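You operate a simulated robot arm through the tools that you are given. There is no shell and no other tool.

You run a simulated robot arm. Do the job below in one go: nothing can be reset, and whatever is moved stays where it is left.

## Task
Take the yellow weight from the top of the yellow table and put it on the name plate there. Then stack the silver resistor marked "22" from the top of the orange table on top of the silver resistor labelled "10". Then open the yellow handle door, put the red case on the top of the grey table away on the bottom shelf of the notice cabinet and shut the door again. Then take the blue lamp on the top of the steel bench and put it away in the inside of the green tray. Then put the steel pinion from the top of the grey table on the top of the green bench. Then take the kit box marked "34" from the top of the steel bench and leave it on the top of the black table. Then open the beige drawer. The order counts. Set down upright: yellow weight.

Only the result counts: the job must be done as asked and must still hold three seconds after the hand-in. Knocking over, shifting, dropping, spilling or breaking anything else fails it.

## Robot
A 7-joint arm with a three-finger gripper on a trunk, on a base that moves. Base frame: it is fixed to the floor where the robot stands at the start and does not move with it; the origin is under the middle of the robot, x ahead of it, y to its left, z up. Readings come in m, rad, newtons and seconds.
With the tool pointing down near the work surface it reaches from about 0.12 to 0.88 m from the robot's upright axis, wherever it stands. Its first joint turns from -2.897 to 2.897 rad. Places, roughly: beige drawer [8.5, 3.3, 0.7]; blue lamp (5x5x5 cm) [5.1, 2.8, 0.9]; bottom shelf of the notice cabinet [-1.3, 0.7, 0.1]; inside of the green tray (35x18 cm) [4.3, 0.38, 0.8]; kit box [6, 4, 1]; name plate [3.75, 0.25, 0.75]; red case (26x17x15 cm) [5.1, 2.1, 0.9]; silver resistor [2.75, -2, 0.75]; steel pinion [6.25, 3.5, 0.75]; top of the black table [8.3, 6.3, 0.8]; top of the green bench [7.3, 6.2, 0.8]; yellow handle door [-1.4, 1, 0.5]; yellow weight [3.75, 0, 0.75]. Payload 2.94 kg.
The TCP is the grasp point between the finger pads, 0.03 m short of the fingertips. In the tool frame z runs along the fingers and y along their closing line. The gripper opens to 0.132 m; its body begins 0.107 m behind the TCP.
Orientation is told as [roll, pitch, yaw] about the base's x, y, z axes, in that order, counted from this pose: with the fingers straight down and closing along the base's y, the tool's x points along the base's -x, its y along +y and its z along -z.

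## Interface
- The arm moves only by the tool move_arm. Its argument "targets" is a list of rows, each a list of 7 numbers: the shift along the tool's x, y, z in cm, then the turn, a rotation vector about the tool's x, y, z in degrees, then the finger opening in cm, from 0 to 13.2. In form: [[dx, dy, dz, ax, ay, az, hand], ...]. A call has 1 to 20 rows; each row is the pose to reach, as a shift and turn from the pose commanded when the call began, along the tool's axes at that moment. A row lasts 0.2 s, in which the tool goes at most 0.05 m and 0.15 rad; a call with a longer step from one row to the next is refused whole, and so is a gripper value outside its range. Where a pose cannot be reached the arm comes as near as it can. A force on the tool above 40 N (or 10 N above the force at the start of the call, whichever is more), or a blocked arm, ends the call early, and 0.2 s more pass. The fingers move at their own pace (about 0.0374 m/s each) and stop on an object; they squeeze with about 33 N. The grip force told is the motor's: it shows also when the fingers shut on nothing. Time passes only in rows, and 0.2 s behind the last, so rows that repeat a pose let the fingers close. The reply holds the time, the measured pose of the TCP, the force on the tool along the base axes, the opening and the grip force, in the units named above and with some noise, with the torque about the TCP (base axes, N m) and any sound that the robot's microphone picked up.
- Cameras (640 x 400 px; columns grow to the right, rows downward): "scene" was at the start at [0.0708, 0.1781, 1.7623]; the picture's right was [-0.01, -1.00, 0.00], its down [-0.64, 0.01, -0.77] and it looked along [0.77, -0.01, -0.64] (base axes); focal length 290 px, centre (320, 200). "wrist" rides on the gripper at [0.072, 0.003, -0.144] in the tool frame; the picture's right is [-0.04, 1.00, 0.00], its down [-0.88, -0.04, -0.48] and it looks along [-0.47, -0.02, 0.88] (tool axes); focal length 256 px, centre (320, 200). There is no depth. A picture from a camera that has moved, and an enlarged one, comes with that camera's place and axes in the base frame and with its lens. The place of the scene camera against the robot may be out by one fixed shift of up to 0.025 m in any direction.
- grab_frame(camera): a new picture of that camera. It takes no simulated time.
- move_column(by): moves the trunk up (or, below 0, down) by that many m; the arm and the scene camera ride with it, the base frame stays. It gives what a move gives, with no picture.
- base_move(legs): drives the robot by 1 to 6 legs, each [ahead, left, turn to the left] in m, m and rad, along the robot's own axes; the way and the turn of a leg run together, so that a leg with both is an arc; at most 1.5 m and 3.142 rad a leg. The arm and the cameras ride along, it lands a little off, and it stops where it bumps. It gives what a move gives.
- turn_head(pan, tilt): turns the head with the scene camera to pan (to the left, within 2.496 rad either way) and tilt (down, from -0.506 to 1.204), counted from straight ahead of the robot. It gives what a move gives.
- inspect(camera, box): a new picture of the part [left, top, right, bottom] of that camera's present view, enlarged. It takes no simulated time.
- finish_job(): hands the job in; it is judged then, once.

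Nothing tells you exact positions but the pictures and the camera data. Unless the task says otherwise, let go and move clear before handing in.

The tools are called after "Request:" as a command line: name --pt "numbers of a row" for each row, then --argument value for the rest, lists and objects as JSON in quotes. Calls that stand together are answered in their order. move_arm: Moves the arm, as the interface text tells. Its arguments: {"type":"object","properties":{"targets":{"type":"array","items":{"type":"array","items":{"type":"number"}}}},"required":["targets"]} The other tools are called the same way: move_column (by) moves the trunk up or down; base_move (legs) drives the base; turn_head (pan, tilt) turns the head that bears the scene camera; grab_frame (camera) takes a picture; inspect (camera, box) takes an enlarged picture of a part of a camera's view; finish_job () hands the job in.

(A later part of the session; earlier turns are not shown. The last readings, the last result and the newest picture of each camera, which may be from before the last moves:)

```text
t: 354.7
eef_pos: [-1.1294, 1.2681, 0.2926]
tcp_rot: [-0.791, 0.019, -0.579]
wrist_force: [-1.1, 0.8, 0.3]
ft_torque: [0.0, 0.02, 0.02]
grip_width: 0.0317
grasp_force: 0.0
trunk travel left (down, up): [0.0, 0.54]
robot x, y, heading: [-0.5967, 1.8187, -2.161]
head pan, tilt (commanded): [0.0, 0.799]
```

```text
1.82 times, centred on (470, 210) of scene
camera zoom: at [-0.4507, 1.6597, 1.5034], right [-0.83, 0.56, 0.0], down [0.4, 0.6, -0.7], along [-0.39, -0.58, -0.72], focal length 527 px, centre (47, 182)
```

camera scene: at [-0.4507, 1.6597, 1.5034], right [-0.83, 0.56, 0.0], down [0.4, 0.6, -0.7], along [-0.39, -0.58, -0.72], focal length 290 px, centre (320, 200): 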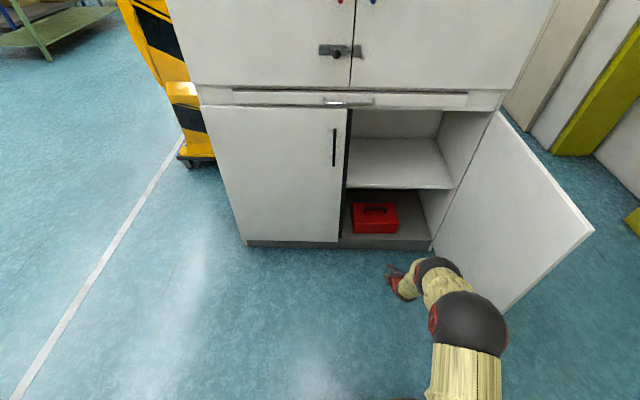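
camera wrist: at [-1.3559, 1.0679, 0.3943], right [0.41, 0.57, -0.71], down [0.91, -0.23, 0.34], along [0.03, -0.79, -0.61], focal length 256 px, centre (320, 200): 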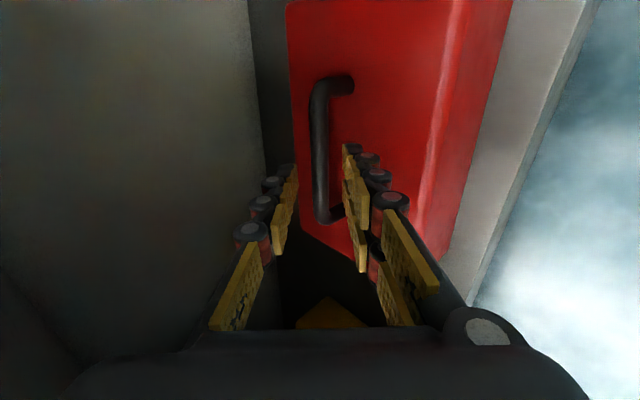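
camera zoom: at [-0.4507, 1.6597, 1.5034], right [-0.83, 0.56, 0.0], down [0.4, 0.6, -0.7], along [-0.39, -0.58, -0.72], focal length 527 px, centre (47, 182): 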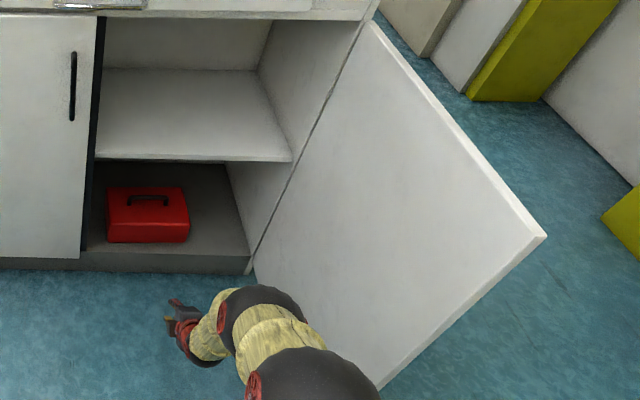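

The red case sits on the bottom shelf. Now to shut the door: raising the trunk and bringing the tool back to vertical and close in.

Request:
move_column --by 0.25

Request:
move_arm --pt "-0.8 -1 -4.3 -3.7 0 0 3" --pt "-1.7 -2 -8.6 -7.5 0 0 2" --pt "-2.5 -3 -12.9 -11.2 0 0 1" --pt "-3.3 -4 -17.2 -15 0 0 0" --pt "-4.2 -5 -21.5 -18.7 0 0 0" --pt "-5 -6 -25.8 -22.5 0 0 0" --pt "-5.8 -7 -30.1 -26.2 0 0 0" --pt "-6.7 -8 -34.4 -30 0 0 0" --pt "-7.5 -9 -38.7 -33.7 0 0 0" --pt "-8.3 -10 -43 -37.5 0 0 0" --pt "-9.2 -11 -47.3 -41.2 0 0 0" --pt "-10 -12 -51.6 -45.3 0 0 0" --pt "-10 -12 -51.6 -45.3 0 0 0"

Request:
grab_frame --camera "scene"

```text
t: 357.3
eef_pos: [-1.1283, 1.2686, 0.5418]
tcp_rot: [-0.791, 0.018, -0.577]
wrist_force: [0.6, -0.6, -0.2]
ft_torque: [0.0, 0.0, -0.01]
grip_width: 0.0321
grasp_force: 0.0
trunk travel left (down, up): [-0.25, 0.29]
robot x, y, heading: [-0.5917, 1.8209, -2.156]
head pan, tilt (commanded): [0.0, 0.799]
```

```text
t: 360.1
eef_pos: [-0.874, 1.4748, 0.8443]
tcp_rot: [-0.104, 0.028, -0.581]
wrist_force: [0.3, 0.1, -0.7]
ft_torque: [-0.01, -0.01, -0.02]
grip_width: 0.0
grasp_force: 29.2
out of reach, approached as far as the arm can: row 9, 10, 11, 12, 13
trunk travel left (down, up): [-0.25, 0.29]
robot x, y, heading: [-0.5948, 1.8242, -2.156]
head pan, tilt (commanded): [0.0, 0.799]
```

```text
taken
camera scene: at [-0.4499, 1.6601, 1.7533], right [-0.83, 0.56, 0.0], down [0.4, 0.6, -0.7], along [-0.39, -0.58, -0.72], focal length 290 px, centre (320, 200)
```

scene: 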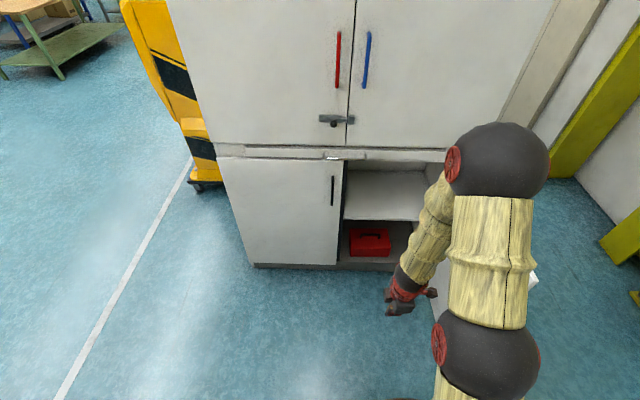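

The arm folded awkwardly with its elbow high. I'll unwind it: raise the hand, reach slightly out and turn the gripper back to its neutral yaw.

Request:
move_arm --pt "0 -1 -2 0 0 0 0" --pt "0 -2 -4 0 0 0 0" --pt "0 -3 -7 0 0 0 0" --pt "0 -4 -10 0 0 0 0" --pt "0 -5 -13 0 0 0 0" --pt "0 -6 -16 0 0 0 0" --pt "0 -8 -19 0 0 0 0" --pt "0 -10 -22 0 0 0 0" --pt "0 -10 -25 0 0 0 0" --pt "0 -10 -27 0 0 0 0"

Request:
grab_frame --camera "scene"

```text
t: 362.3
eef_pos: [-0.9115, 1.412, 1.1205]
tcp_rot: [-0.106, 0.029, -0.579]
wrist_force: [-0.4, 0.8, -0.1]
ft_torque: [0.0, -0.04, -0.02]
grip_width: 0.0
grasp_force: 28.7
out of reach, approached as far as the arm can: row 1, 2
trunk travel left (down, up): [-0.25, 0.29]
robot x, y, heading: [-0.5936, 1.8176, -2.158]
head pan, tilt (commanded): [0.0, 0.799]
```

```text
taken
camera scene: at [-0.4503, 1.6601, 1.7534], right [-0.83, 0.56, 0.0], down [0.4, 0.6, -0.7], along [-0.39, -0.58, -0.72], focal length 290 px, centre (320, 200)
```

scene: 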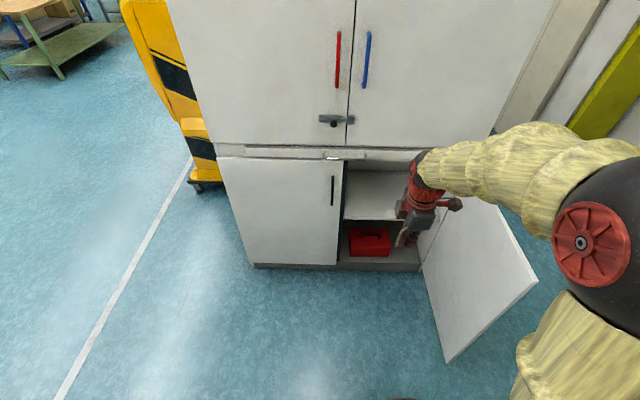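

The arm is back in a normal configuration. Moving the base to where the hand can reach the leaf's outer side and sweep it all the way shut.

Request:
base_move --legs '[[0.25, 0.16, 0]]'

Request:
move_arm --pt "0 0 0 -3 0 0 0" --pt "0 0 0 -6 0 0 0" --pt "0 0 0 -6 0 0 0"

Request:
grab_frame --camera "scene"

```text
t: 364.3
eef_pos: [-0.9191, 1.1144, 1.1203]
tcp_rot: [-0.104, 0.027, -0.579]
wrist_force: [-0.5, -0.9, -0.9]
ft_torque: [-0.04, -0.03, -0.02]
grip_width: 0.0001
grasp_force: 28.7
trunk travel left (down, up): [-0.25, 0.29]
robot x, y, heading: [-0.6025, 1.5199, -2.162]
head pan, tilt (commanded): [0.0, 0.799]
```

```text
t: 365.1
eef_pos: [-0.9178, 1.1152, 1.1209]
tcp_rot: [0.0, 0.027, -0.58]
wrist_force: [0.6, -0.5, -0.6]
ft_torque: [0.01, 0.02, -0.03]
grip_width: 0.0001
grasp_force: 28.7
trunk travel left (down, up): [-0.25, 0.29]
robot x, y, heading: [-0.6058, 1.5227, -2.158]
head pan, tilt (commanded): [0.0, 0.799]
```

```text
taken
camera scene: at [-0.4583, 1.364, 1.7534], right [-0.83, 0.55, 0.0], down [0.4, 0.6, -0.7], along [-0.39, -0.58, -0.72], focal length 290 px, centre (320, 200)
```

scene: 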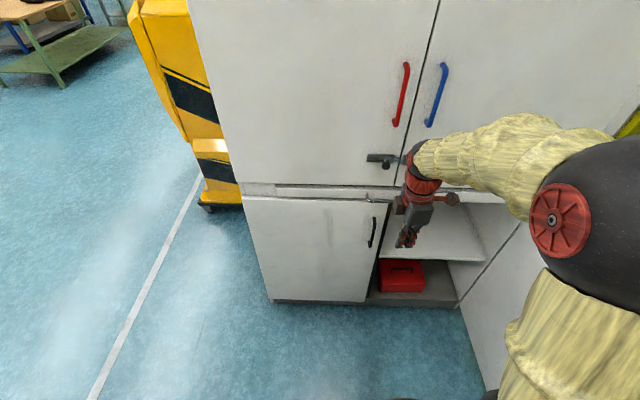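

Carrying the closed hand over the top of the leaf to its outer side, then checking before lowering.

Request:
move_arm --pt "4.3 1.0 0 0 0 0 0" --pt "8.6 2.1 0 0 0 0 0" --pt "12.9 3.1 0 0 0 0 0" --pt "17.1 4.2 0 0 0 0 0" --pt "21.4 5.2 0 0 0 0 0" --pt "25.7 6.3 0 0 0 0 0" --pt "30 7.3 0 0 0 0 0" --pt "34.3 8.3 0 0 0 0 0" --pt "38.6 9.4 0 0 0 0 0" --pt "42.8 10.4 0 0 0 0 0" --pt "47.1 11.5 0 0 0 0 0" --pt "51.4 12.5 0 0 0 0 0" --pt "55.7 13.5 0 0 0 0 0" --pt "60 14.6 0 0 0 0 0" --pt "64.3 15.6 0 0 0 0 0" --pt "68.5 16.7 0 0 0 0 0" --pt "68.5 16.7 0 0 0 0 0"

Request:
grab_frame --camera "wrist"

Request:
turn_head --pan -0.5 --tilt 0.8

Request:
grab_frame --camera "scene"

```text
t: 368.7
eef_pos: [-1.4021, 1.6299, 1.1381]
tcp_rot: [0.001, 0.028, -0.578]
wrist_force: [0.2, -0.8, 0.8]
ft_torque: [-0.01, 0.0, -0.04]
grip_width: 0.0002
grasp_force: 28.7
trunk travel left (down, up): [-0.25, 0.29]
robot x, y, heading: [-0.6018, 1.5225, -2.161]
head pan, tilt (commanded): [0.0, 0.799]
```

```text
taken
camera wrist: at [-1.458, 1.6712, 1.2862], right [0.58, 0.81, 0.0], down [0.73, -0.52, 0.45], along [0.37, -0.26, -0.89], focal length 256 px, centre (320, 200)
```

wrist: 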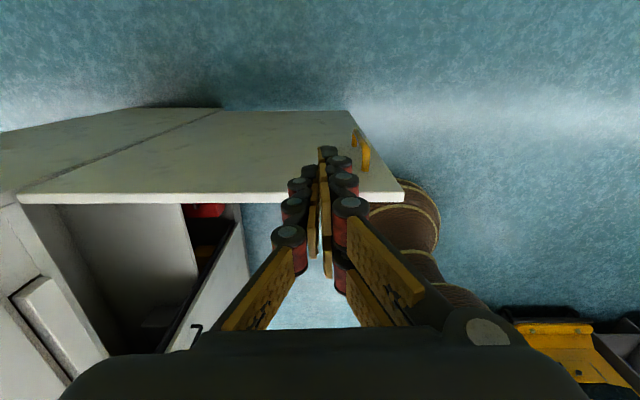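

```text
t: 369.6
eef_pos: [-1.4025, 1.6305, 1.1391]
tcp_rot: [0.0, 0.028, -0.579]
wrist_force: [0.1, -0.1, -0.7]
ft_torque: [0.0, 0.03, 0.0]
grip_width: 0.0001
grasp_force: 28.5
trunk travel left (down, up): [-0.25, 0.29]
robot x, y, heading: [-0.6043, 1.5226, -2.16]
head pan, tilt (commanded): [-0.499, 0.799]
```

```text
taken
camera scene: at [-0.4854, 1.3937, 1.7534], right [-0.47, 0.88, 0.0], down [0.63, 0.33, -0.7], along [-0.62, -0.33, -0.72], focal length 290 px, centre (320, 200)
```

scene: 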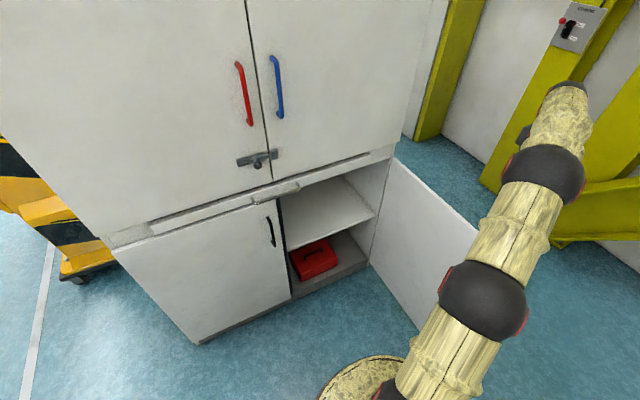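

The hand is over the outer side of the leaf, about 11 cm from it. Lowering the fingers below the door's top edge.

Request:
move_arm --pt "0 0 4 0 0 0 0" --pt "0 0 8 0 0 0 0" --pt "0 0 12 0 0 0 0" --pt "0 0 16 0 0 0 0" --pt "0 0 20 0 0 0 0" --pt "0 0 24 0 0 0 0" --pt "0 0 27.5 0 0 0 0" --pt "0 0 27.5 0 0 0 0"

Request:
grab_frame --camera "wrist"

```text
t: 371.4
eef_pos: [-1.4082, 1.6323, 0.8621]
tcp_rot: [0.0, 0.028, -0.578]
wrist_force: [0.3, -0.1, -0.6]
ft_torque: [-0.01, -0.03, 0.01]
grip_width: 0.0
grasp_force: 28.9
trunk travel left (down, up): [-0.25, 0.29]
robot x, y, heading: [-0.6046, 1.521, -2.157]
head pan, tilt (commanded): [-0.499, 0.799]
```

```text
taken
camera wrist: at [-1.4652, 1.673, 1.0094], right [0.58, 0.81, 0.0], down [0.73, -0.52, 0.45], along [0.37, -0.26, -0.89], focal length 256 px, centre (320, 200)
```

wrist: 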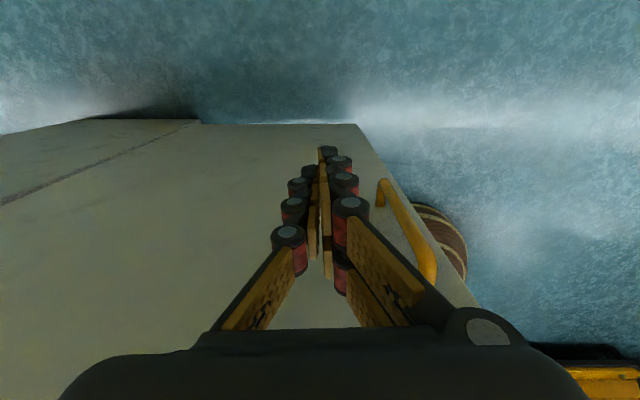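

Fingers are outside the leaf, beside the handle. Sweeping the door towards closed along the hinge arc.

Request:
move_arm --pt "-3.3 -2.2 -0.1 0 0 0 0" --pt "-6.6 -4.5 -0.2 0 0 0 0" --pt "-10.2 -4.6 -0.3 0 0 0 0" --pt "-13.7 -5.0 -0.4 0 0 0 0" --pt "-17.1 -5.6 -0.5 0 0 0 0" --pt "-20.5 -6.6 -0.6 0 0 0 0" --pt "-23.8 -7.9 -0.7 0 0 0 0" --pt "-26.9 -9.5 -0.8 0 0 0 0" --pt "-29.9 -11.3 -0.9 0 0 0 0" --pt "-32.7 -13.4 -0.9 0 0 0 0" --pt "-35.4 -15.7 -1.0 0 0 0 0" --pt "-37.8 -18.2 -1.0 0 0 0 0" --pt "-40 -21 -1.1 0 0 0 0" --pt "-42 -23.9 -1.1 0 0 0 0" --pt "-43.7 -27 -1.2 0 0 0 0" --pt "-45.1 -30.2 -1.2 0 0 0 0" --pt "-46.2 -33.5 -1.25 0 0 0 0"

Request:
grab_frame --camera "scene"

Request:
grab_frame --camera "wrist"

```text
t: 375.0
eef_pos: [-1.2025, 1.0986, 0.8634]
tcp_rot: [0.001, 0.026, -0.578]
wrist_force: [0.7, -1.0, -0.2]
ft_torque: [0.04, 0.01, 0.03]
grip_width: 0.0001
grasp_force: 28.7
trunk travel left (down, up): [-0.25, 0.29]
robot x, y, heading: [-0.5999, 1.524, -2.162]
head pan, tilt (commanded): [-0.499, 0.799]
```

```text
taken
camera scene: at [-0.4855, 1.3929, 1.7533], right [-0.47, 0.89, 0.0], down [0.63, 0.33, -0.7], along [-0.62, -0.32, -0.72], focal length 290 px, centre (320, 200)
```

scene: 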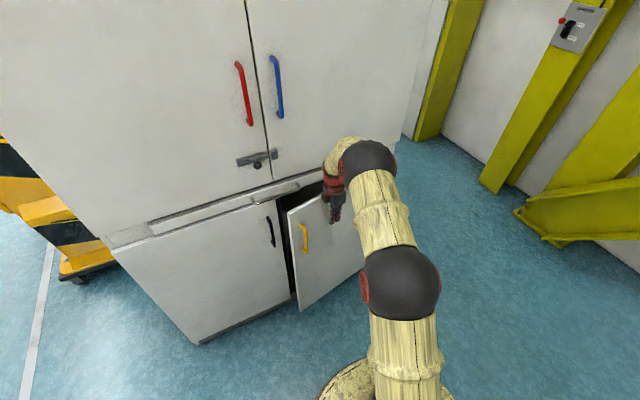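

```text
taken
camera wrist: at [-1.2583, 1.1393, 1.0098], right [0.58, 0.81, 0.0], down [0.73, -0.52, 0.45], along [0.37, -0.26, -0.89], focal length 256 px, centre (320, 200)
```

wrist: 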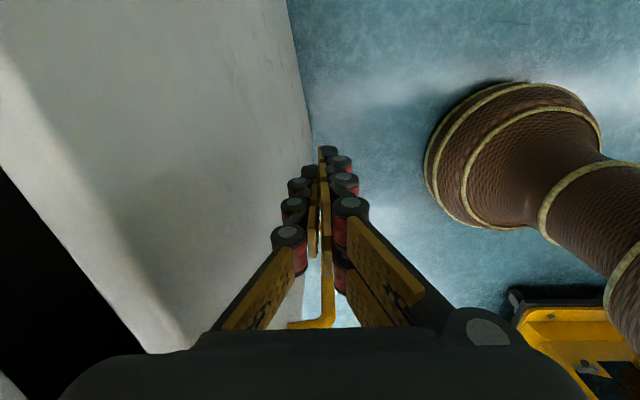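

The door is within about 12° of closed. Pushing gently on until it meets the frame.

Request:
move_arm --pt "-0.4 -2.1 0 0 0 0 0" --pt "-0.8 -4.2 0 0 0 0 0" --pt "-1.0 -6.0 0 0 0 0 0" --pt "-1.3 -7.5 0 0 0 0 0" --pt "-1.3 -8.3 0 0 0 0 0"

Request:
grab_frame --camera "scene"

Request:
inspect --camera "scene" --box '[230, 160, 390, 320]'

```text
t: 376.3
eef_pos: [-1.2332, 1.0295, 0.8657]
tcp_rot: [0.008, 0.025, -0.582]
wrist_force: [24.1, 20.0, 13.5]
ft_torque: [-3.77, 4.78, -0.22]
grip_width: 0.0
grasp_force: 28.9
trunk travel left (down, up): [-0.25, 0.29]
robot x, y, heading: [-0.6051, 1.5258, -2.158]
head pan, tilt (commanded): [-0.499, 0.799]
stopped in row 5: the force on the tool passed its limit at 42 N (the readings are from after the stop); the commanded pose is now the measured one
```

```text
taken
camera scene: at [-0.4806, 1.3972, 1.7535], right [-0.46, 0.89, 0.0], down [0.63, 0.33, -0.7], along [-0.62, -0.33, -0.71], focal length 290 px, centre (320, 200)
```

scene: 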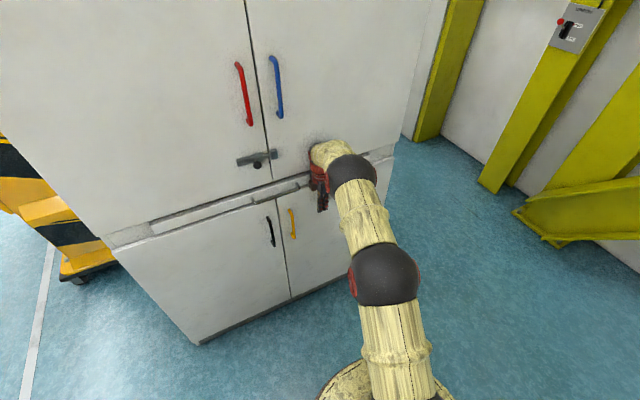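

```text
2.50 times, centred on (310, 240) of scene
camera zoom: at [-0.4806, 1.3972, 1.7535], right [-0.46, 0.89, 0.0], down [0.63, 0.33, -0.7], along [-0.62, -0.33, -0.71], focal length 724 px, centre (345, 100)
```

zoom: 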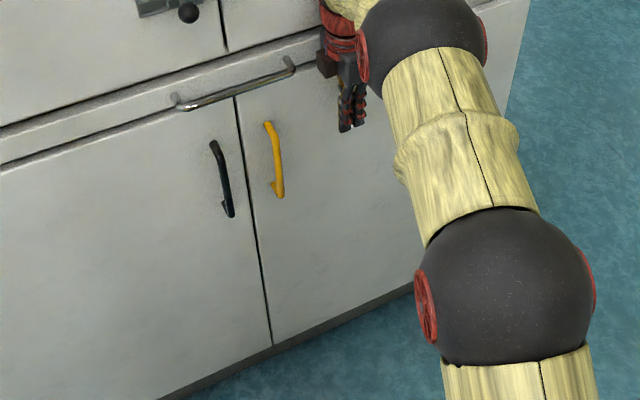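

The door is shut flush (stopped at 42 N against the frame). Backing the hand straight off the door, then retracting to the carrying pose.

Request:
move_arm --pt "0 3 0 0 0 0 0" --pt "0 6 0 0 0 0 0" --pt "0 10 0 0 0 0 0" --pt "-1.5 13 -2.5 0 0 7.5 1" --pt "-3 15.5 -5.5 0 0 15 3" --pt "-4.7 18 -8.5 0 0 22.5 5" --pt "-6.3 20.5 -11.5 0 0 30 7" --pt "-8 23 -14.5 0 0 37.5 9" --pt "-9.7 25.5 -17.5 0 0 45 11" --pt "-11.4 28 -20.5 0 0 52.5 13.2" --pt "-13 30.5 -23.5 0 0 60 13.2" --pt "-14.7 33 -26.5 0 0 67.5 13.2" --pt "-16.3 35.5 -29.5 0 0 75 13.2" --pt "-18 38 -32 0 0 82.5 13.2" --pt "-19 40 -33 0 0 90.3 13.2" --pt "-19 40 -33 0 0 90.3 13.2"

Request:
turn_head --pan 0.0 --tilt 0.8

Request:
grab_frame --camera "scene"

```text
t: 379.7
eef_pos: [-0.8519, 1.253, 1.1927]
tcp_rot: [-0.024, 0.008, -2.158]
wrist_force: [0.6, 1.0, -0.6]
ft_torque: [0.0, 0.04, -0.01]
grip_width: 0.132
grasp_force: 0.0
trunk travel left (down, up): [-0.25, 0.29]
robot x, y, heading: [-0.6052, 1.5257, -2.155]
head pan, tilt (commanded): [-0.499, 0.799]
```

```text
t: 380.6
eef_pos: [-0.8518, 1.253, 1.1907]
tcp_rot: [-0.025, 0.006, -2.159]
wrist_force: [-0.3, -1.2, -0.3]
ft_torque: [-0.02, 0.0, 0.02]
grip_width: 0.1321
grasp_force: 0.1
trunk travel left (down, up): [-0.25, 0.29]
robot x, y, heading: [-0.6034, 1.5268, -2.158]
head pan, tilt (commanded): [0.0, 0.799]
```

```text
taken
camera scene: at [-0.4581, 1.3643, 1.7534], right [-0.83, 0.56, 0.0], down [0.4, 0.6, -0.7], along [-0.39, -0.58, -0.72], focal length 290 px, centre (320, 200)
```

scene: 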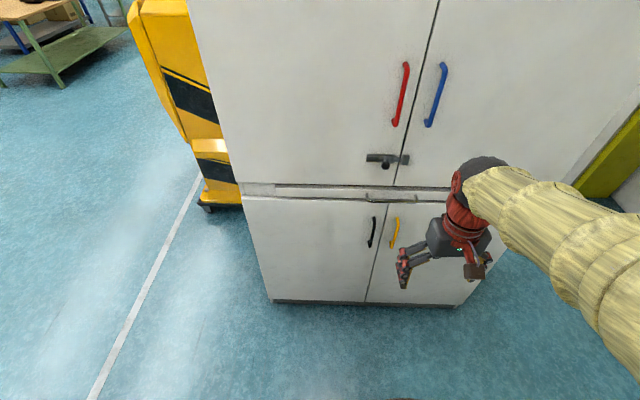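

The door is closed and the hand is clear. Next is the blue lamp on the steel bench; driving back out past the machine into the work aisle.

Request:
base_move --legs '[[0.25, 0.65, 0], [0.35, 1.0, 0], [0, 0, 3.1], [1.37, -0.8, 0]]'

Request:
turn_head --pan -0.3 --tilt 0.4

Request:
grab_frame --camera "scene"

```text
refused: leg 4 is longer than a leg can be; nothing moved
```

```text
t: 381.5
eef_pos: [-0.8519, 1.2536, 1.1917]
tcp_rot: [-0.024, 0.006, -2.158]
wrist_force: [-0.2, -0.6, 0.4]
ft_torque: [-0.01, 0.03, 0.0]
grip_width: 0.1321
grasp_force: 0.1
trunk travel left (down, up): [-0.25, 0.29]
robot x, y, heading: [-0.601, 1.5224, -2.16]
head pan, tilt (commanded): [-0.3, 0.4]
```

```text
taken
camera scene: at [-0.4851, 1.3729, 1.7884], right [-0.63, 0.78, 0.0], down [0.3, 0.25, -0.92], along [-0.71, -0.58, -0.39], focal length 290 px, centre (320, 200)
```

scene: 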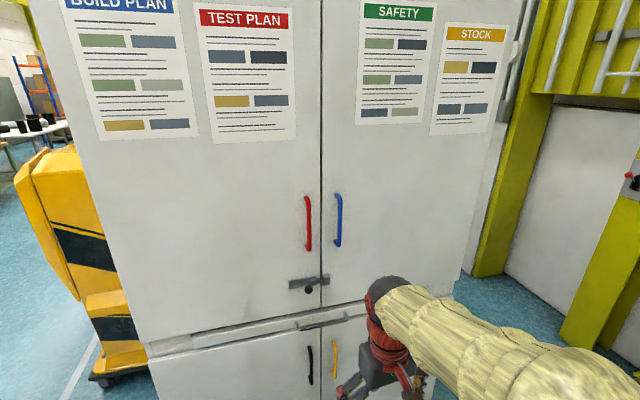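

That leg was too long for one go. Resending with the last stretch split in two.

Request:
base_move --legs '[[0.25, 0.65, 0], [0.35, 1.0, 0], [0, 0, 3.1], [0.7, -0.4, 0], [0.7, -0.4, 0]]'

Request:
grab_frame --camera "scene"

```text
t: 405.4
eef_pos: [2.1171, 1.0745, 1.1905]
tcp_rot: [-0.026, 0.007, 0.976]
wrist_force: [0.9, 0.9, 0.2]
ft_torque: [-0.03, -0.02, 0.02]
grip_width: 0.1319
grasp_force: 0.1
trunk travel left (down, up): [-0.25, 0.29]
robot x, y, heading: [1.8647, 0.8059, 0.979]
head pan, tilt (commanded): [-0.3, 0.4]
```

```text
taken
camera scene: at [1.7793, 0.9357, 1.7885], right [0.62, -0.78, 0.0], down [-0.3, -0.24, -0.92], along [0.72, 0.57, -0.39], focal length 290 px, centre (320, 200)
```

scene: 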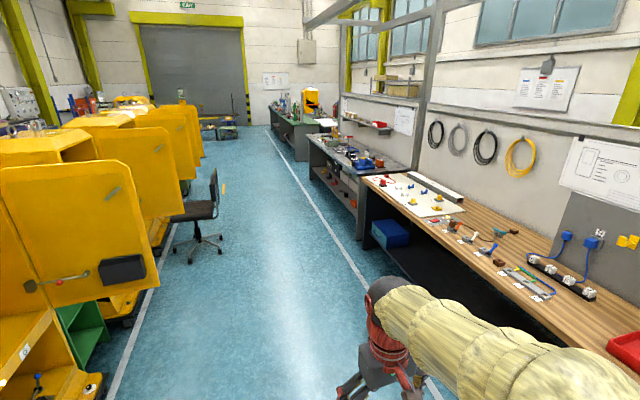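

The work aisle runs ahead along the benches; the steel bench is the next one on the right. Driving up to it.

Request:
base_move --legs '[[1.4, -0.05, 0], [1.35, -0.3, 0]]'

Request:
turn_head --pan -0.7 --tilt 0.6

Request:
grab_frame --camera "scene"

```text
t: 418.9
eef_pos: [3.8951, 3.2006, 1.1914]
tcp_rot: [-0.025, 0.009, 1.016]
wrist_force: [-0.3, 1.1, 0.4]
ft_torque: [-0.03, -0.01, 0.0]
grip_width: 0.1318
grasp_force: 0.1
trunk travel left (down, up): [-0.25, 0.29]
robot x, y, heading: [3.6511, 2.9262, 1.011]
head pan, tilt (commanded): [-0.3, 0.4]
```

```text
t: 419.8
eef_pos: [3.8965, 3.2013, 1.1926]
tcp_rot: [-0.024, 0.007, 1.016]
wrist_force: [-0.9, 0.1, -0.7]
ft_torque: [-0.04, -0.03, 0.0]
grip_width: 0.1317
grasp_force: 0.0
trunk travel left (down, up): [-0.25, 0.29]
robot x, y, heading: [3.6572, 2.9227, 1.013]
head pan, tilt (commanded): [-0.7, 0.6]
```

```text
taken
camera scene: at [3.5762, 3.0148, 1.7703], right [0.31, -0.95, 0.0], down [-0.54, -0.17, -0.83], along [0.78, 0.26, -0.56], focal length 290 px, centre (320, 200)
```

scene: 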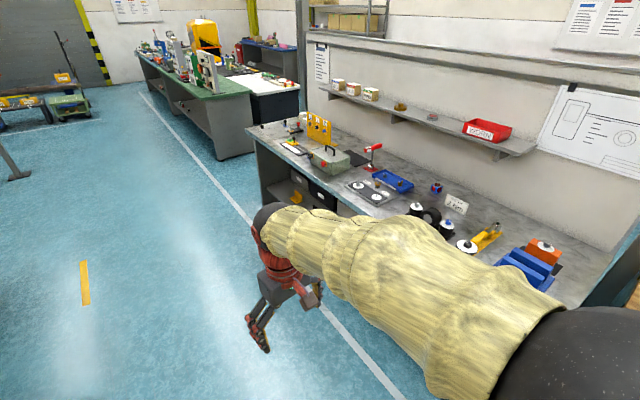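

I'm alongside the steel bench. Zooming in on what's on it.

Request:
inspect --camera "scene" --box '[240, 100, 440, 220]'

Request:
inspect --camera "scene" --box '[400, 160, 600, 300]'

Request:
inspect --camera "scene" --box '[310, 60, 530, 160]'

```text
3.20 times, centred on (340, 160) of scene
camera zoom: at [3.5762, 3.0148, 1.7703], right [0.31, -0.95, 0.0], down [-0.54, -0.17, -0.83], along [0.78, 0.26, -0.56], focal length 927 px, centre (256, 328)
```

zoom: 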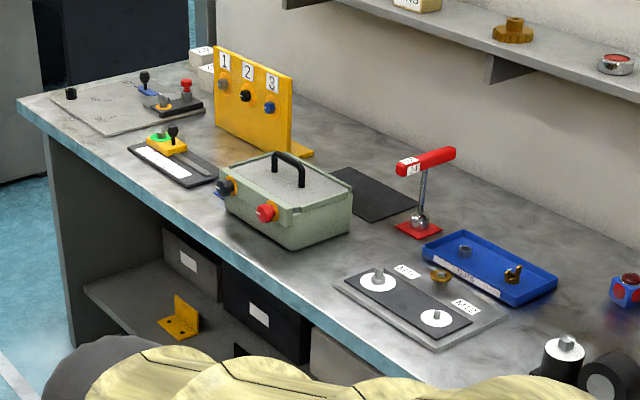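

```text
2.86 times, centred on (500, 230) of scene
camera zoom: at [3.5762, 3.0148, 1.7703], right [0.31, -0.95, 0.0], down [-0.54, -0.17, -0.83], along [0.78, 0.26, -0.56], focal length 828 px, centre (-194, 114)
```

zoom: 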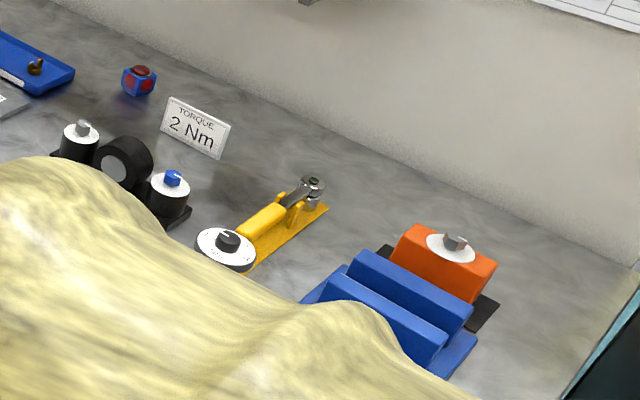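

```text
2.91 times, centred on (420, 110) of scene
camera zoom: at [3.5762, 3.0148, 1.7703], right [0.31, -0.95, 0.0], down [-0.54, -0.17, -0.83], along [0.78, 0.26, -0.56], focal length 843 px, centre (29, 462)
```

zoom: 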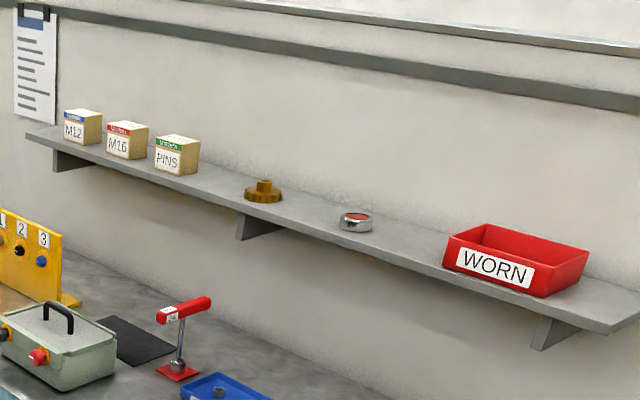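

The blue lamp is the blue cube with red discs near (5.10, 2.82), under the edge of a wall shelf, so I'll tilt the tool towards me when picking. Moving in front of it.

Request:
base_move --legs '[[0.5, -0.2, 0], [0.2, -0.26, 0], [0, 0, -1.62]]'

Request:
turn_head --pan 0.0 --tilt 0.75

Request:
grab_frame --camera "scene"

Request:
grab_frame --camera "wrist"

```text
t: 428.6
eef_pos: [4.6766, 3.004, 1.191]
tcp_rot: [-0.026, 0.007, -0.644]
wrist_force: [0.1, 0.3, 0.2]
ft_torque: [-0.02, 0.04, 0.02]
grip_width: 0.1317
grasp_force: 0.1
trunk travel left (down, up): [-0.25, 0.29]
robot x, y, heading: [4.4215, 3.2717, -0.642]
head pan, tilt (commanded): [-0.7, 0.6]
```

```text
t: 429.7
eef_pos: [4.6767, 3.0038, 1.1906]
tcp_rot: [-0.024, 0.007, -0.644]
wrist_force: [-0.4, -0.5, 0.9]
ft_torque: [-0.01, 0.02, -0.01]
grip_width: 0.132
grasp_force: 0.0
trunk travel left (down, up): [-0.25, 0.29]
robot x, y, heading: [4.4193, 3.2674, -0.645]
head pan, tilt (commanded): [0.0, 0.75]
```

```text
taken
camera scene: at [4.5932, 3.3772, 1.7574], right [-0.6, -0.8, 0.0], down [-0.54, 0.41, -0.73], along [0.58, -0.44, -0.68], focal length 290 px, centre (320, 200)
```

scene: 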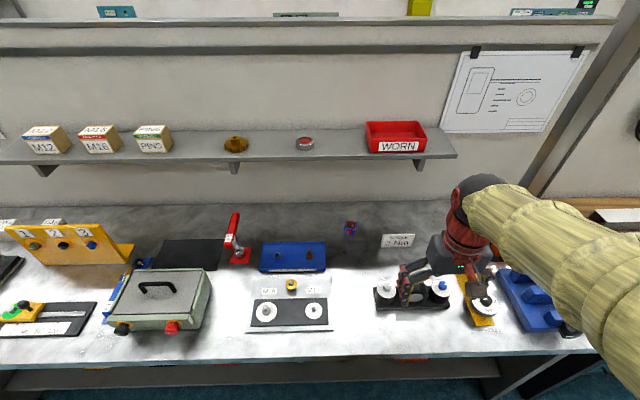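

```text
taken
camera wrist: at [4.6227, 3.0532, 1.337], right [0.63, 0.77, -0.03], down [0.69, -0.55, 0.47], along [0.35, -0.32, -0.88], focal length 256 px, centre (320, 200)
```

wrist: 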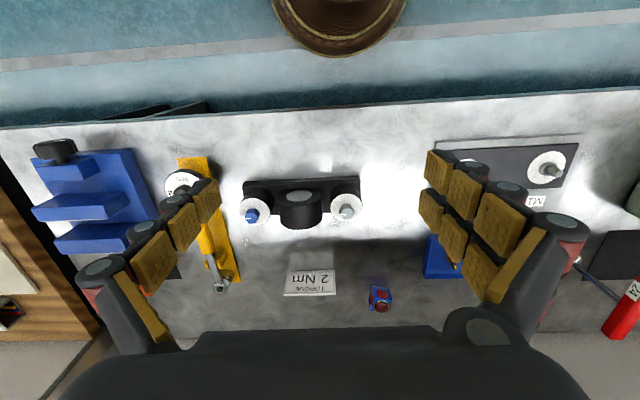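

The lamp is visible in both cameras at about (5.10, 2.83). Zooming for size and orientation.

Request:
inspect --camera "wrist" --box '[330, 250, 430, 330]'

Request:
inspect --camera "scene" --box '[300, 190, 440, 270]'

```text
5.00 times, centred on (380, 290) of wrist
camera zoom: at [4.6227, 3.0532, 1.337], right [0.63, 0.77, -0.03], down [0.69, -0.55, 0.47], along [0.35, -0.32, -0.88], focal length 1280 px, centre (20, -250)
```

zoom: 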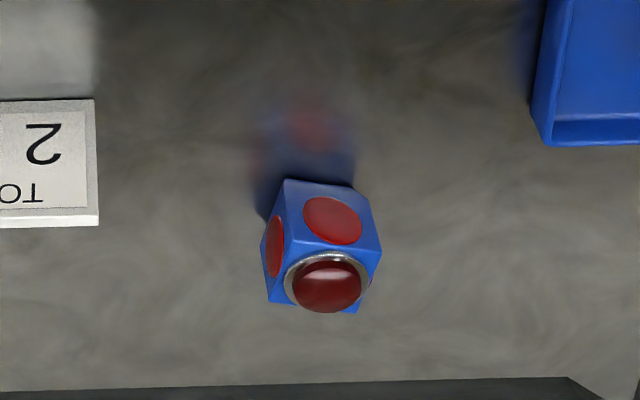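

```text
4.57 times, centred on (370, 230) of scene
camera zoom: at [4.5932, 3.3772, 1.7574], right [-0.6, -0.8, 0.0], down [-0.54, 0.41, -0.73], along [0.58, -0.44, -0.68], focal length 1324 px, centre (91, 63)
```

zoom: 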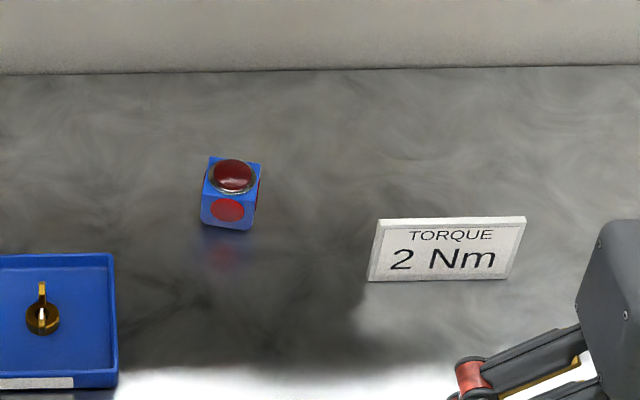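

Lamp cube is about 5 cm, centred near (5.108, 2.828), turned about 11° from my axis. Tilting the tool 20° and moving out to a pre-grasp above it.

Request:
move_arm --pt "-4 0 0 0 -5 0 13.2" --pt "-8 0 0 0 -10 0 13.2" --pt "-12 0 0 0 -15 0 13.2" --pt "-15 0 0 0 -20 0 13.2" --pt "-15 0 0 0 -20 0 13.2"

Request:
move_arm --pt "-2.3 1.5 3.1 0.5 0 1.3 13.2" --pt "-4.6 3 6.3 0.9 0 2.6 12" --pt "-6.9 4.5 9.4 1.4 0 3.9 11" --pt "-9.2 6 12.6 1.9 0 5.2 10" --pt "-11.5 7.4 15.7 2.4 0 6.4 9.5" --pt "-13.8 8.9 18.8 2.8 0 7.7 9.5" --pt "-16.1 10.4 22 3.3 0 9 9.5" --pt "-18.4 11.9 25.1 3.8 0 10.3 9.5" --pt "-18.4 11.9 25.1 3.8 0 10.3 9.5"

Request:
grab_frame --camera "wrist"

Request:
grab_frame --camera "scene"

```text
t: 430.9
eef_pos: [4.7961, 2.9125, 1.1914]
tcp_rot: [-0.026, -0.344, -0.635]
wrist_force: [-0.8, -0.7, 0.3]
ft_torque: [0.0, 0.0, 0.0]
grip_width: 0.1317
grasp_force: 0.0
trunk travel left (down, up): [-0.25, 0.29]
robot x, y, heading: [4.4221, 3.2702, -0.645]
head pan, tilt (commanded): [0.0, 0.75]
```

```text
t: 432.9
eef_pos: [5.0743, 2.8506, 1.0134]
tcp_rot: [-0.028, -0.348, -0.825]
wrist_force: [0.0, -0.3, 0.0]
ft_torque: [0.01, 0.04, 0.0]
grip_width: 0.0949
grasp_force: 0.0
trunk travel left (down, up): [-0.25, 0.29]
robot x, y, heading: [4.4215, 3.2697, -0.645]
head pan, tilt (commanded): [0.0, 0.75]
```

```text
taken
camera wrist: at [4.9995, 2.9413, 1.1255], right [0.77, 0.64, -0.01], down [0.43, -0.51, 0.75], along [0.47, -0.58, -0.66], focal length 256 px, centre (320, 200)
```

wrist: 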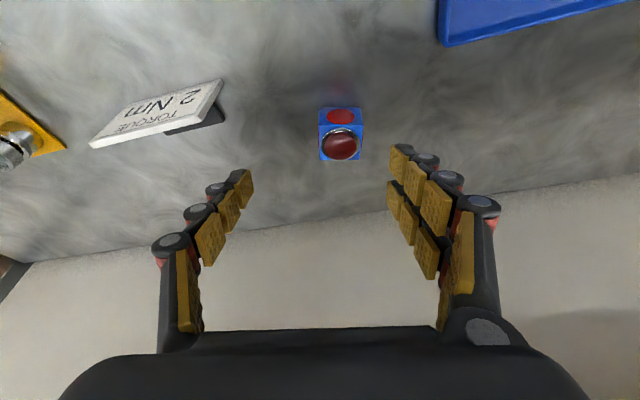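

```text
taken
camera scene: at [4.5938, 3.3772, 1.7574], right [-0.6, -0.8, 0.0], down [-0.54, 0.41, -0.73], along [0.58, -0.44, -0.68], focal length 290 px, centre (320, 200)
```

scene: 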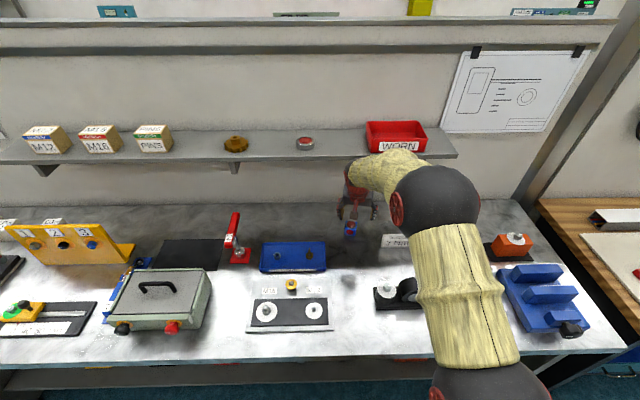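

Alignment is good; the lamp sits 2 cm to the hand's +y side. Correcting that and descending 7 cm along the tool axis, then measuring again.

Request:
move_arm --pt "0 1 2 0 0 0 9.5" --pt "0 2.1 4 0 0 0 9.5" --pt "0 2.1 6 0 0 0 9.5" --pt "0 2.1 7 0 0 0 9.5" --pt "0 2.1 7 0 0 0 9.5"

Request:
grab_frame --camera "wrist"

Request:
inspect --camera "wrist" --box '[260, 80, 400, 220]'

```text
t: 434.1
eef_pos: [5.1022, 2.8467, 0.9461]
tcp_rot: [-0.029, -0.346, -0.825]
wrist_force: [0.3, 0.9, -0.2]
ft_torque: [-0.01, 0.0, 0.02]
grip_width: 0.0948
grasp_force: 0.1
trunk travel left (down, up): [-0.25, 0.29]
robot x, y, heading: [4.4237, 3.2661, -0.646]
head pan, tilt (commanded): [0.0, 0.75]
```

```text
taken
camera wrist: at [5.0278, 2.9387, 1.0573], right [0.77, 0.64, -0.01], down [0.43, -0.51, 0.75], along [0.47, -0.58, -0.67], focal length 256 px, centre (320, 200)
```

wrist: 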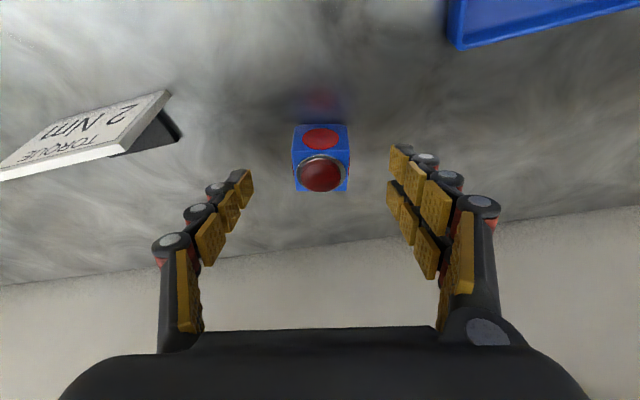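

```text
2.86 times, centred on (330, 150) of wrist
camera zoom: at [5.0278, 2.9387, 1.0573], right [0.77, 0.64, -0.01], down [0.43, -0.51, 0.75], along [0.47, -0.58, -0.67], focal length 731 px, centre (291, 343)
```

zoom: 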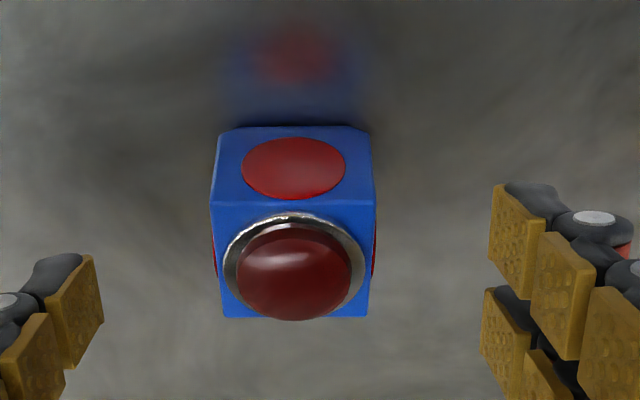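

Descending 3 cm more and measuring once more before gripping.

Request:
move_arm --pt "-0.2 0 1.5 0 0 0 9.5" --pt "-0.3 0 3 0 0 0 9.5" --pt "-0.3 0 3 0 0 0 9.5"

Request:
inspect --camera "wrist" --box '[260, 80, 400, 220]'

```text
t: 434.9
eef_pos: [5.1086, 2.8357, 0.9189]
tcp_rot: [-0.031, -0.346, -0.826]
wrist_force: [0.2, 1.0, -0.2]
ft_torque: [-0.01, -0.01, 0.0]
grip_width: 0.095
grasp_force: 0.0
trunk travel left (down, up): [-0.25, 0.29]
robot x, y, heading: [4.4251, 3.2713, -0.645]
head pan, tilt (commanded): [0.0, 0.75]
```

```text
2.86 times, centred on (330, 150) of wrist
camera zoom: at [5.0349, 2.9277, 1.03], right [0.77, 0.64, -0.01], down [0.43, -0.51, 0.75], along [0.47, -0.58, -0.67], focal length 731 px, centre (291, 343)
```

zoom: 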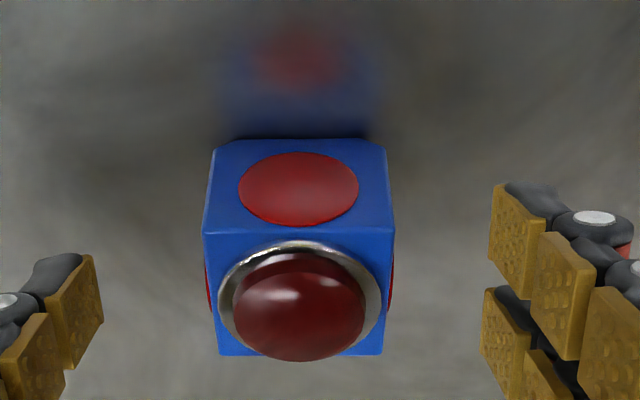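

Lamp body is about 4.4 cm wide; the bench top is at z ≈ 0.868. Advancing 1 cm (tips just above the bench) and closing.

Request:
move_arm --pt "0.3 0.1 0.5 0 0 0 8" --pt "0.4 0.1 1.0 0 0 0 7" --pt "0.4 0.1 1.0 0 0 0 5.5" --pt "0.4 0.1 1.0 0 0 0 4" --pt "0.4 0.1 1.0 0 0 0 3" --pt "0.4 0.1 1.0 0 0 0 2" --pt "0.4 0.1 1.0 0 0 0 2" --pt "0.4 0.1 1.0 0 0 0 2"

Request:
grab_frame --camera "wrist"

```text
t: 436.7
eef_pos: [5.1105, 2.8377, 0.9078]
tcp_rot: [-0.028, -0.347, -0.827]
wrist_force: [0.6, 1.4, 1.1]
ft_torque: [0.01, -0.05, 0.02]
grip_width: 0.0456
grasp_force: 33.1
trunk travel left (down, up): [-0.25, 0.29]
robot x, y, heading: [4.4218, 3.2663, -0.643]
head pan, tilt (commanded): [0.0, 0.75]
```

```text
taken
camera wrist: at [5.0354, 2.9292, 1.0195], right [0.77, 0.64, -0.01], down [0.43, -0.51, 0.75], along [0.47, -0.58, -0.67], focal length 256 px, centre (320, 200)
```

wrist: 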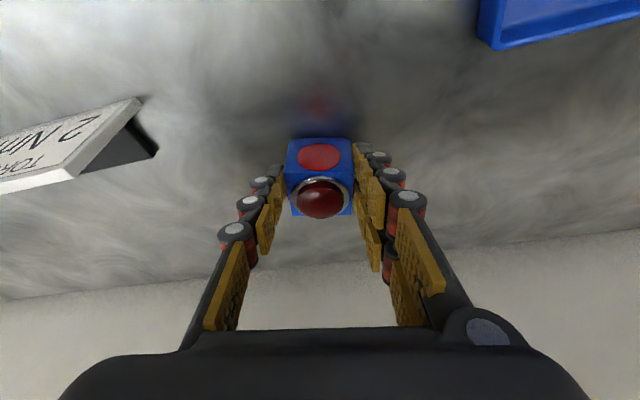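

The lamp is gripped (4.6 cm). Lifting it back along the tool axis, away from the shelf, then retracting.

Request:
move_arm --pt "0 0 -1 0 0 0 2" --pt "0 0 -4 0 0 0 2" --pt "0 0 -8 0 0 0 2" --pt "0 0 -12 0 0 0 2" --pt "3 -1 -14 0 0 0 2" --pt "6 -2 -16 0 0 0 2" --pt "9 -3 -18 0 0 0 2" --pt "12 -4 -20 0 0 0 2" --pt "15 -5 -22 0 0 0 2" --pt "18 -6 -24 0 0 0 2" --pt "21 -7 -26 0 0 0 2" --pt "24 -8 -28 0 0 0 2" --pt "27 -9 -30 0 0 0 2" --pt "27 -9 -30 0 0 0 2"

Request:
grab_frame --camera "wrist"

Request:
grab_frame --camera "scene"

```text
t: 439.7
eef_pos: [4.8077, 3.0453, 1.1034]
tcp_rot: [-0.028, -0.347, -0.826]
wrist_force: [-0.6, -0.2, -2.4]
ft_torque: [0.05, -0.01, -0.01]
grip_width: 0.0455
grasp_force: 32.8
trunk travel left (down, up): [-0.25, 0.29]
robot x, y, heading: [4.4179, 3.2708, -0.65]
head pan, tilt (commanded): [0.0, 0.75]
```

```text
taken
camera wrist: at [4.7322, 3.1362, 1.2143], right [0.77, 0.64, -0.01], down [0.43, -0.51, 0.75], along [0.47, -0.58, -0.67], focal length 256 px, centre (320, 200)
```

wrist: 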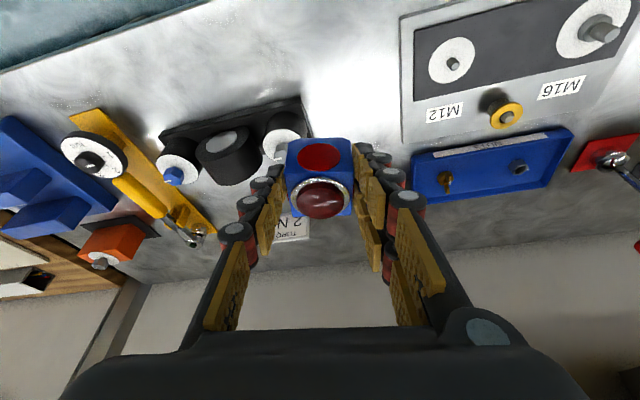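

```text
taken
camera scene: at [4.5933, 3.3773, 1.7573], right [-0.6, -0.8, 0.0], down [-0.54, 0.41, -0.73], along [0.58, -0.44, -0.68], focal length 290 px, centre (320, 200)
```

scene: 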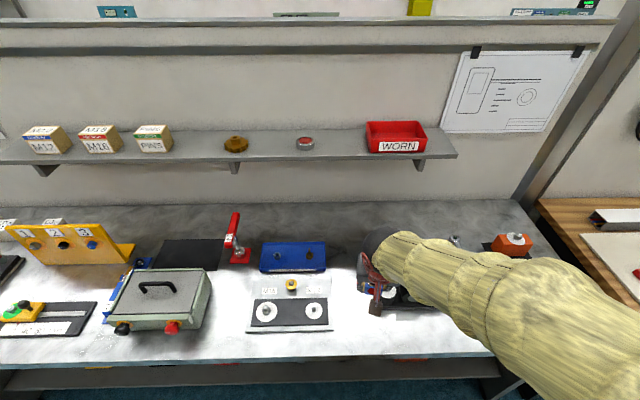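

The lamp is held securely. Driving back round to the yellow table's aisle side, where the green tray is.

Request:
base_move --legs '[[-0.3, 0, 0], [0, -1.4, 0], [0, -1.4, 0], [0, -1.0, 0]]'

Request:
turn_head --pan -0.4 --tilt 0.5

Request:
grab_frame --camera "scene"

```text
t: 459.5
eef_pos: [2.2345, 0.2527, 1.1031]
tcp_rot: [-0.028, -0.346, -0.862]
wrist_force: [-0.7, -0.3, -1.7]
ft_torque: [0.0, -0.02, -0.01]
grip_width: 0.0453
grasp_force: 33.0
trunk travel left (down, up): [-0.25, 0.29]
robot x, y, heading: [1.8553, 0.4917, -0.684]
head pan, tilt (commanded): [0.0, 0.75]
```

```text
t: 460.4
eef_pos: [2.234, 0.253, 1.102]
tcp_rot: [-0.03, -0.346, -0.864]
wrist_force: [-0.5, -0.5, -2.7]
ft_torque: [0.03, 0.02, 0.0]
grip_width: 0.0456
grasp_force: 32.7
trunk travel left (down, up): [-0.25, 0.29]
robot x, y, heading: [1.8569, 0.4927, -0.689]
head pan, tilt (commanded): [-0.4, 0.499]
```

```text
taken
camera scene: at [2.0115, 0.5667, 1.7793], right [-0.88, -0.47, 0.0], down [-0.22, 0.42, -0.88], along [0.41, -0.78, -0.48], focal length 290 px, centre (320, 200)
```

scene: 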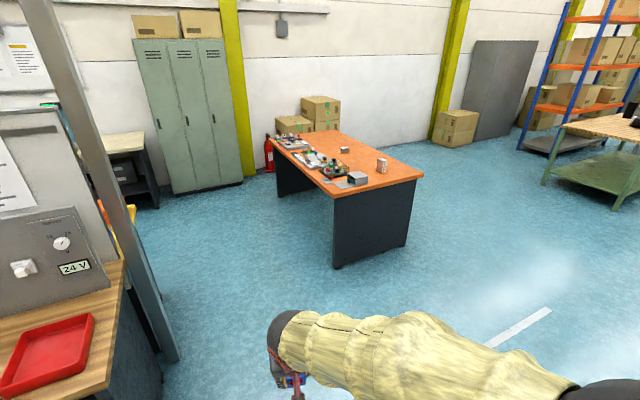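

Continuing through the gap by the orange table into the back aisle.

Request:
base_move --legs '[[1.25, -0.51, 0], [0.92, 0.53, 0], [0.5, 0.57, 0]]'

Request:
turn_head --pan 1.5 --tilt 0.6

Request:
grab_frame --camera "scene"

```text
t: 475.7
eef_pos: [4.6495, -0.9145, 1.1029]
tcp_rot: [-0.029, -0.346, -0.849]
wrist_force: [0.0, 0.3, -2.5]
ft_torque: [0.01, 0.06, 0.03]
grip_width: 0.0453
grasp_force: 33.2
trunk travel left (down, up): [-0.25, 0.29]
robot x, y, heading: [4.2671, -0.6817, -0.663]
head pan, tilt (commanded): [-0.4, 0.499]
```

```text
t: 477.6
eef_pos: [4.6488, -0.9145, 1.1034]
tcp_rot: [-0.028, -0.347, -0.849]
wrist_force: [0.0, -0.1, -1.9]
ft_torque: [0.02, 0.02, -0.03]
grip_width: 0.0454
grasp_force: 33.2
trunk travel left (down, up): [-0.25, 0.29]
robot x, y, heading: [4.2711, -0.6829, -0.666]
head pan, tilt (commanded): [1.499, 0.6]
```

```text
taken
camera scene: at [4.4382, -0.4594, 1.7702], right [0.74, -0.67, 0.0], down [-0.38, -0.42, -0.83], along [0.56, 0.61, -0.56], focal length 290 px, centre (320, 200)
```

scene: 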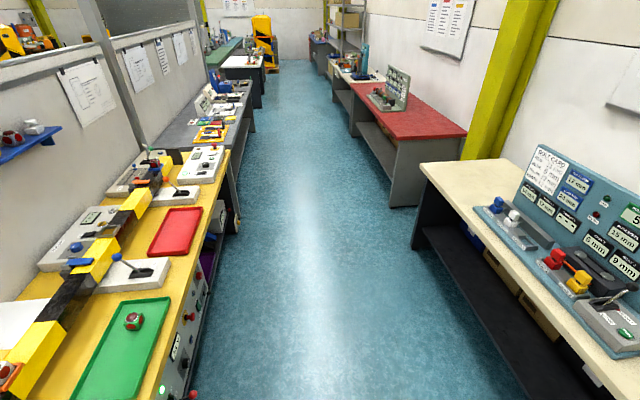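

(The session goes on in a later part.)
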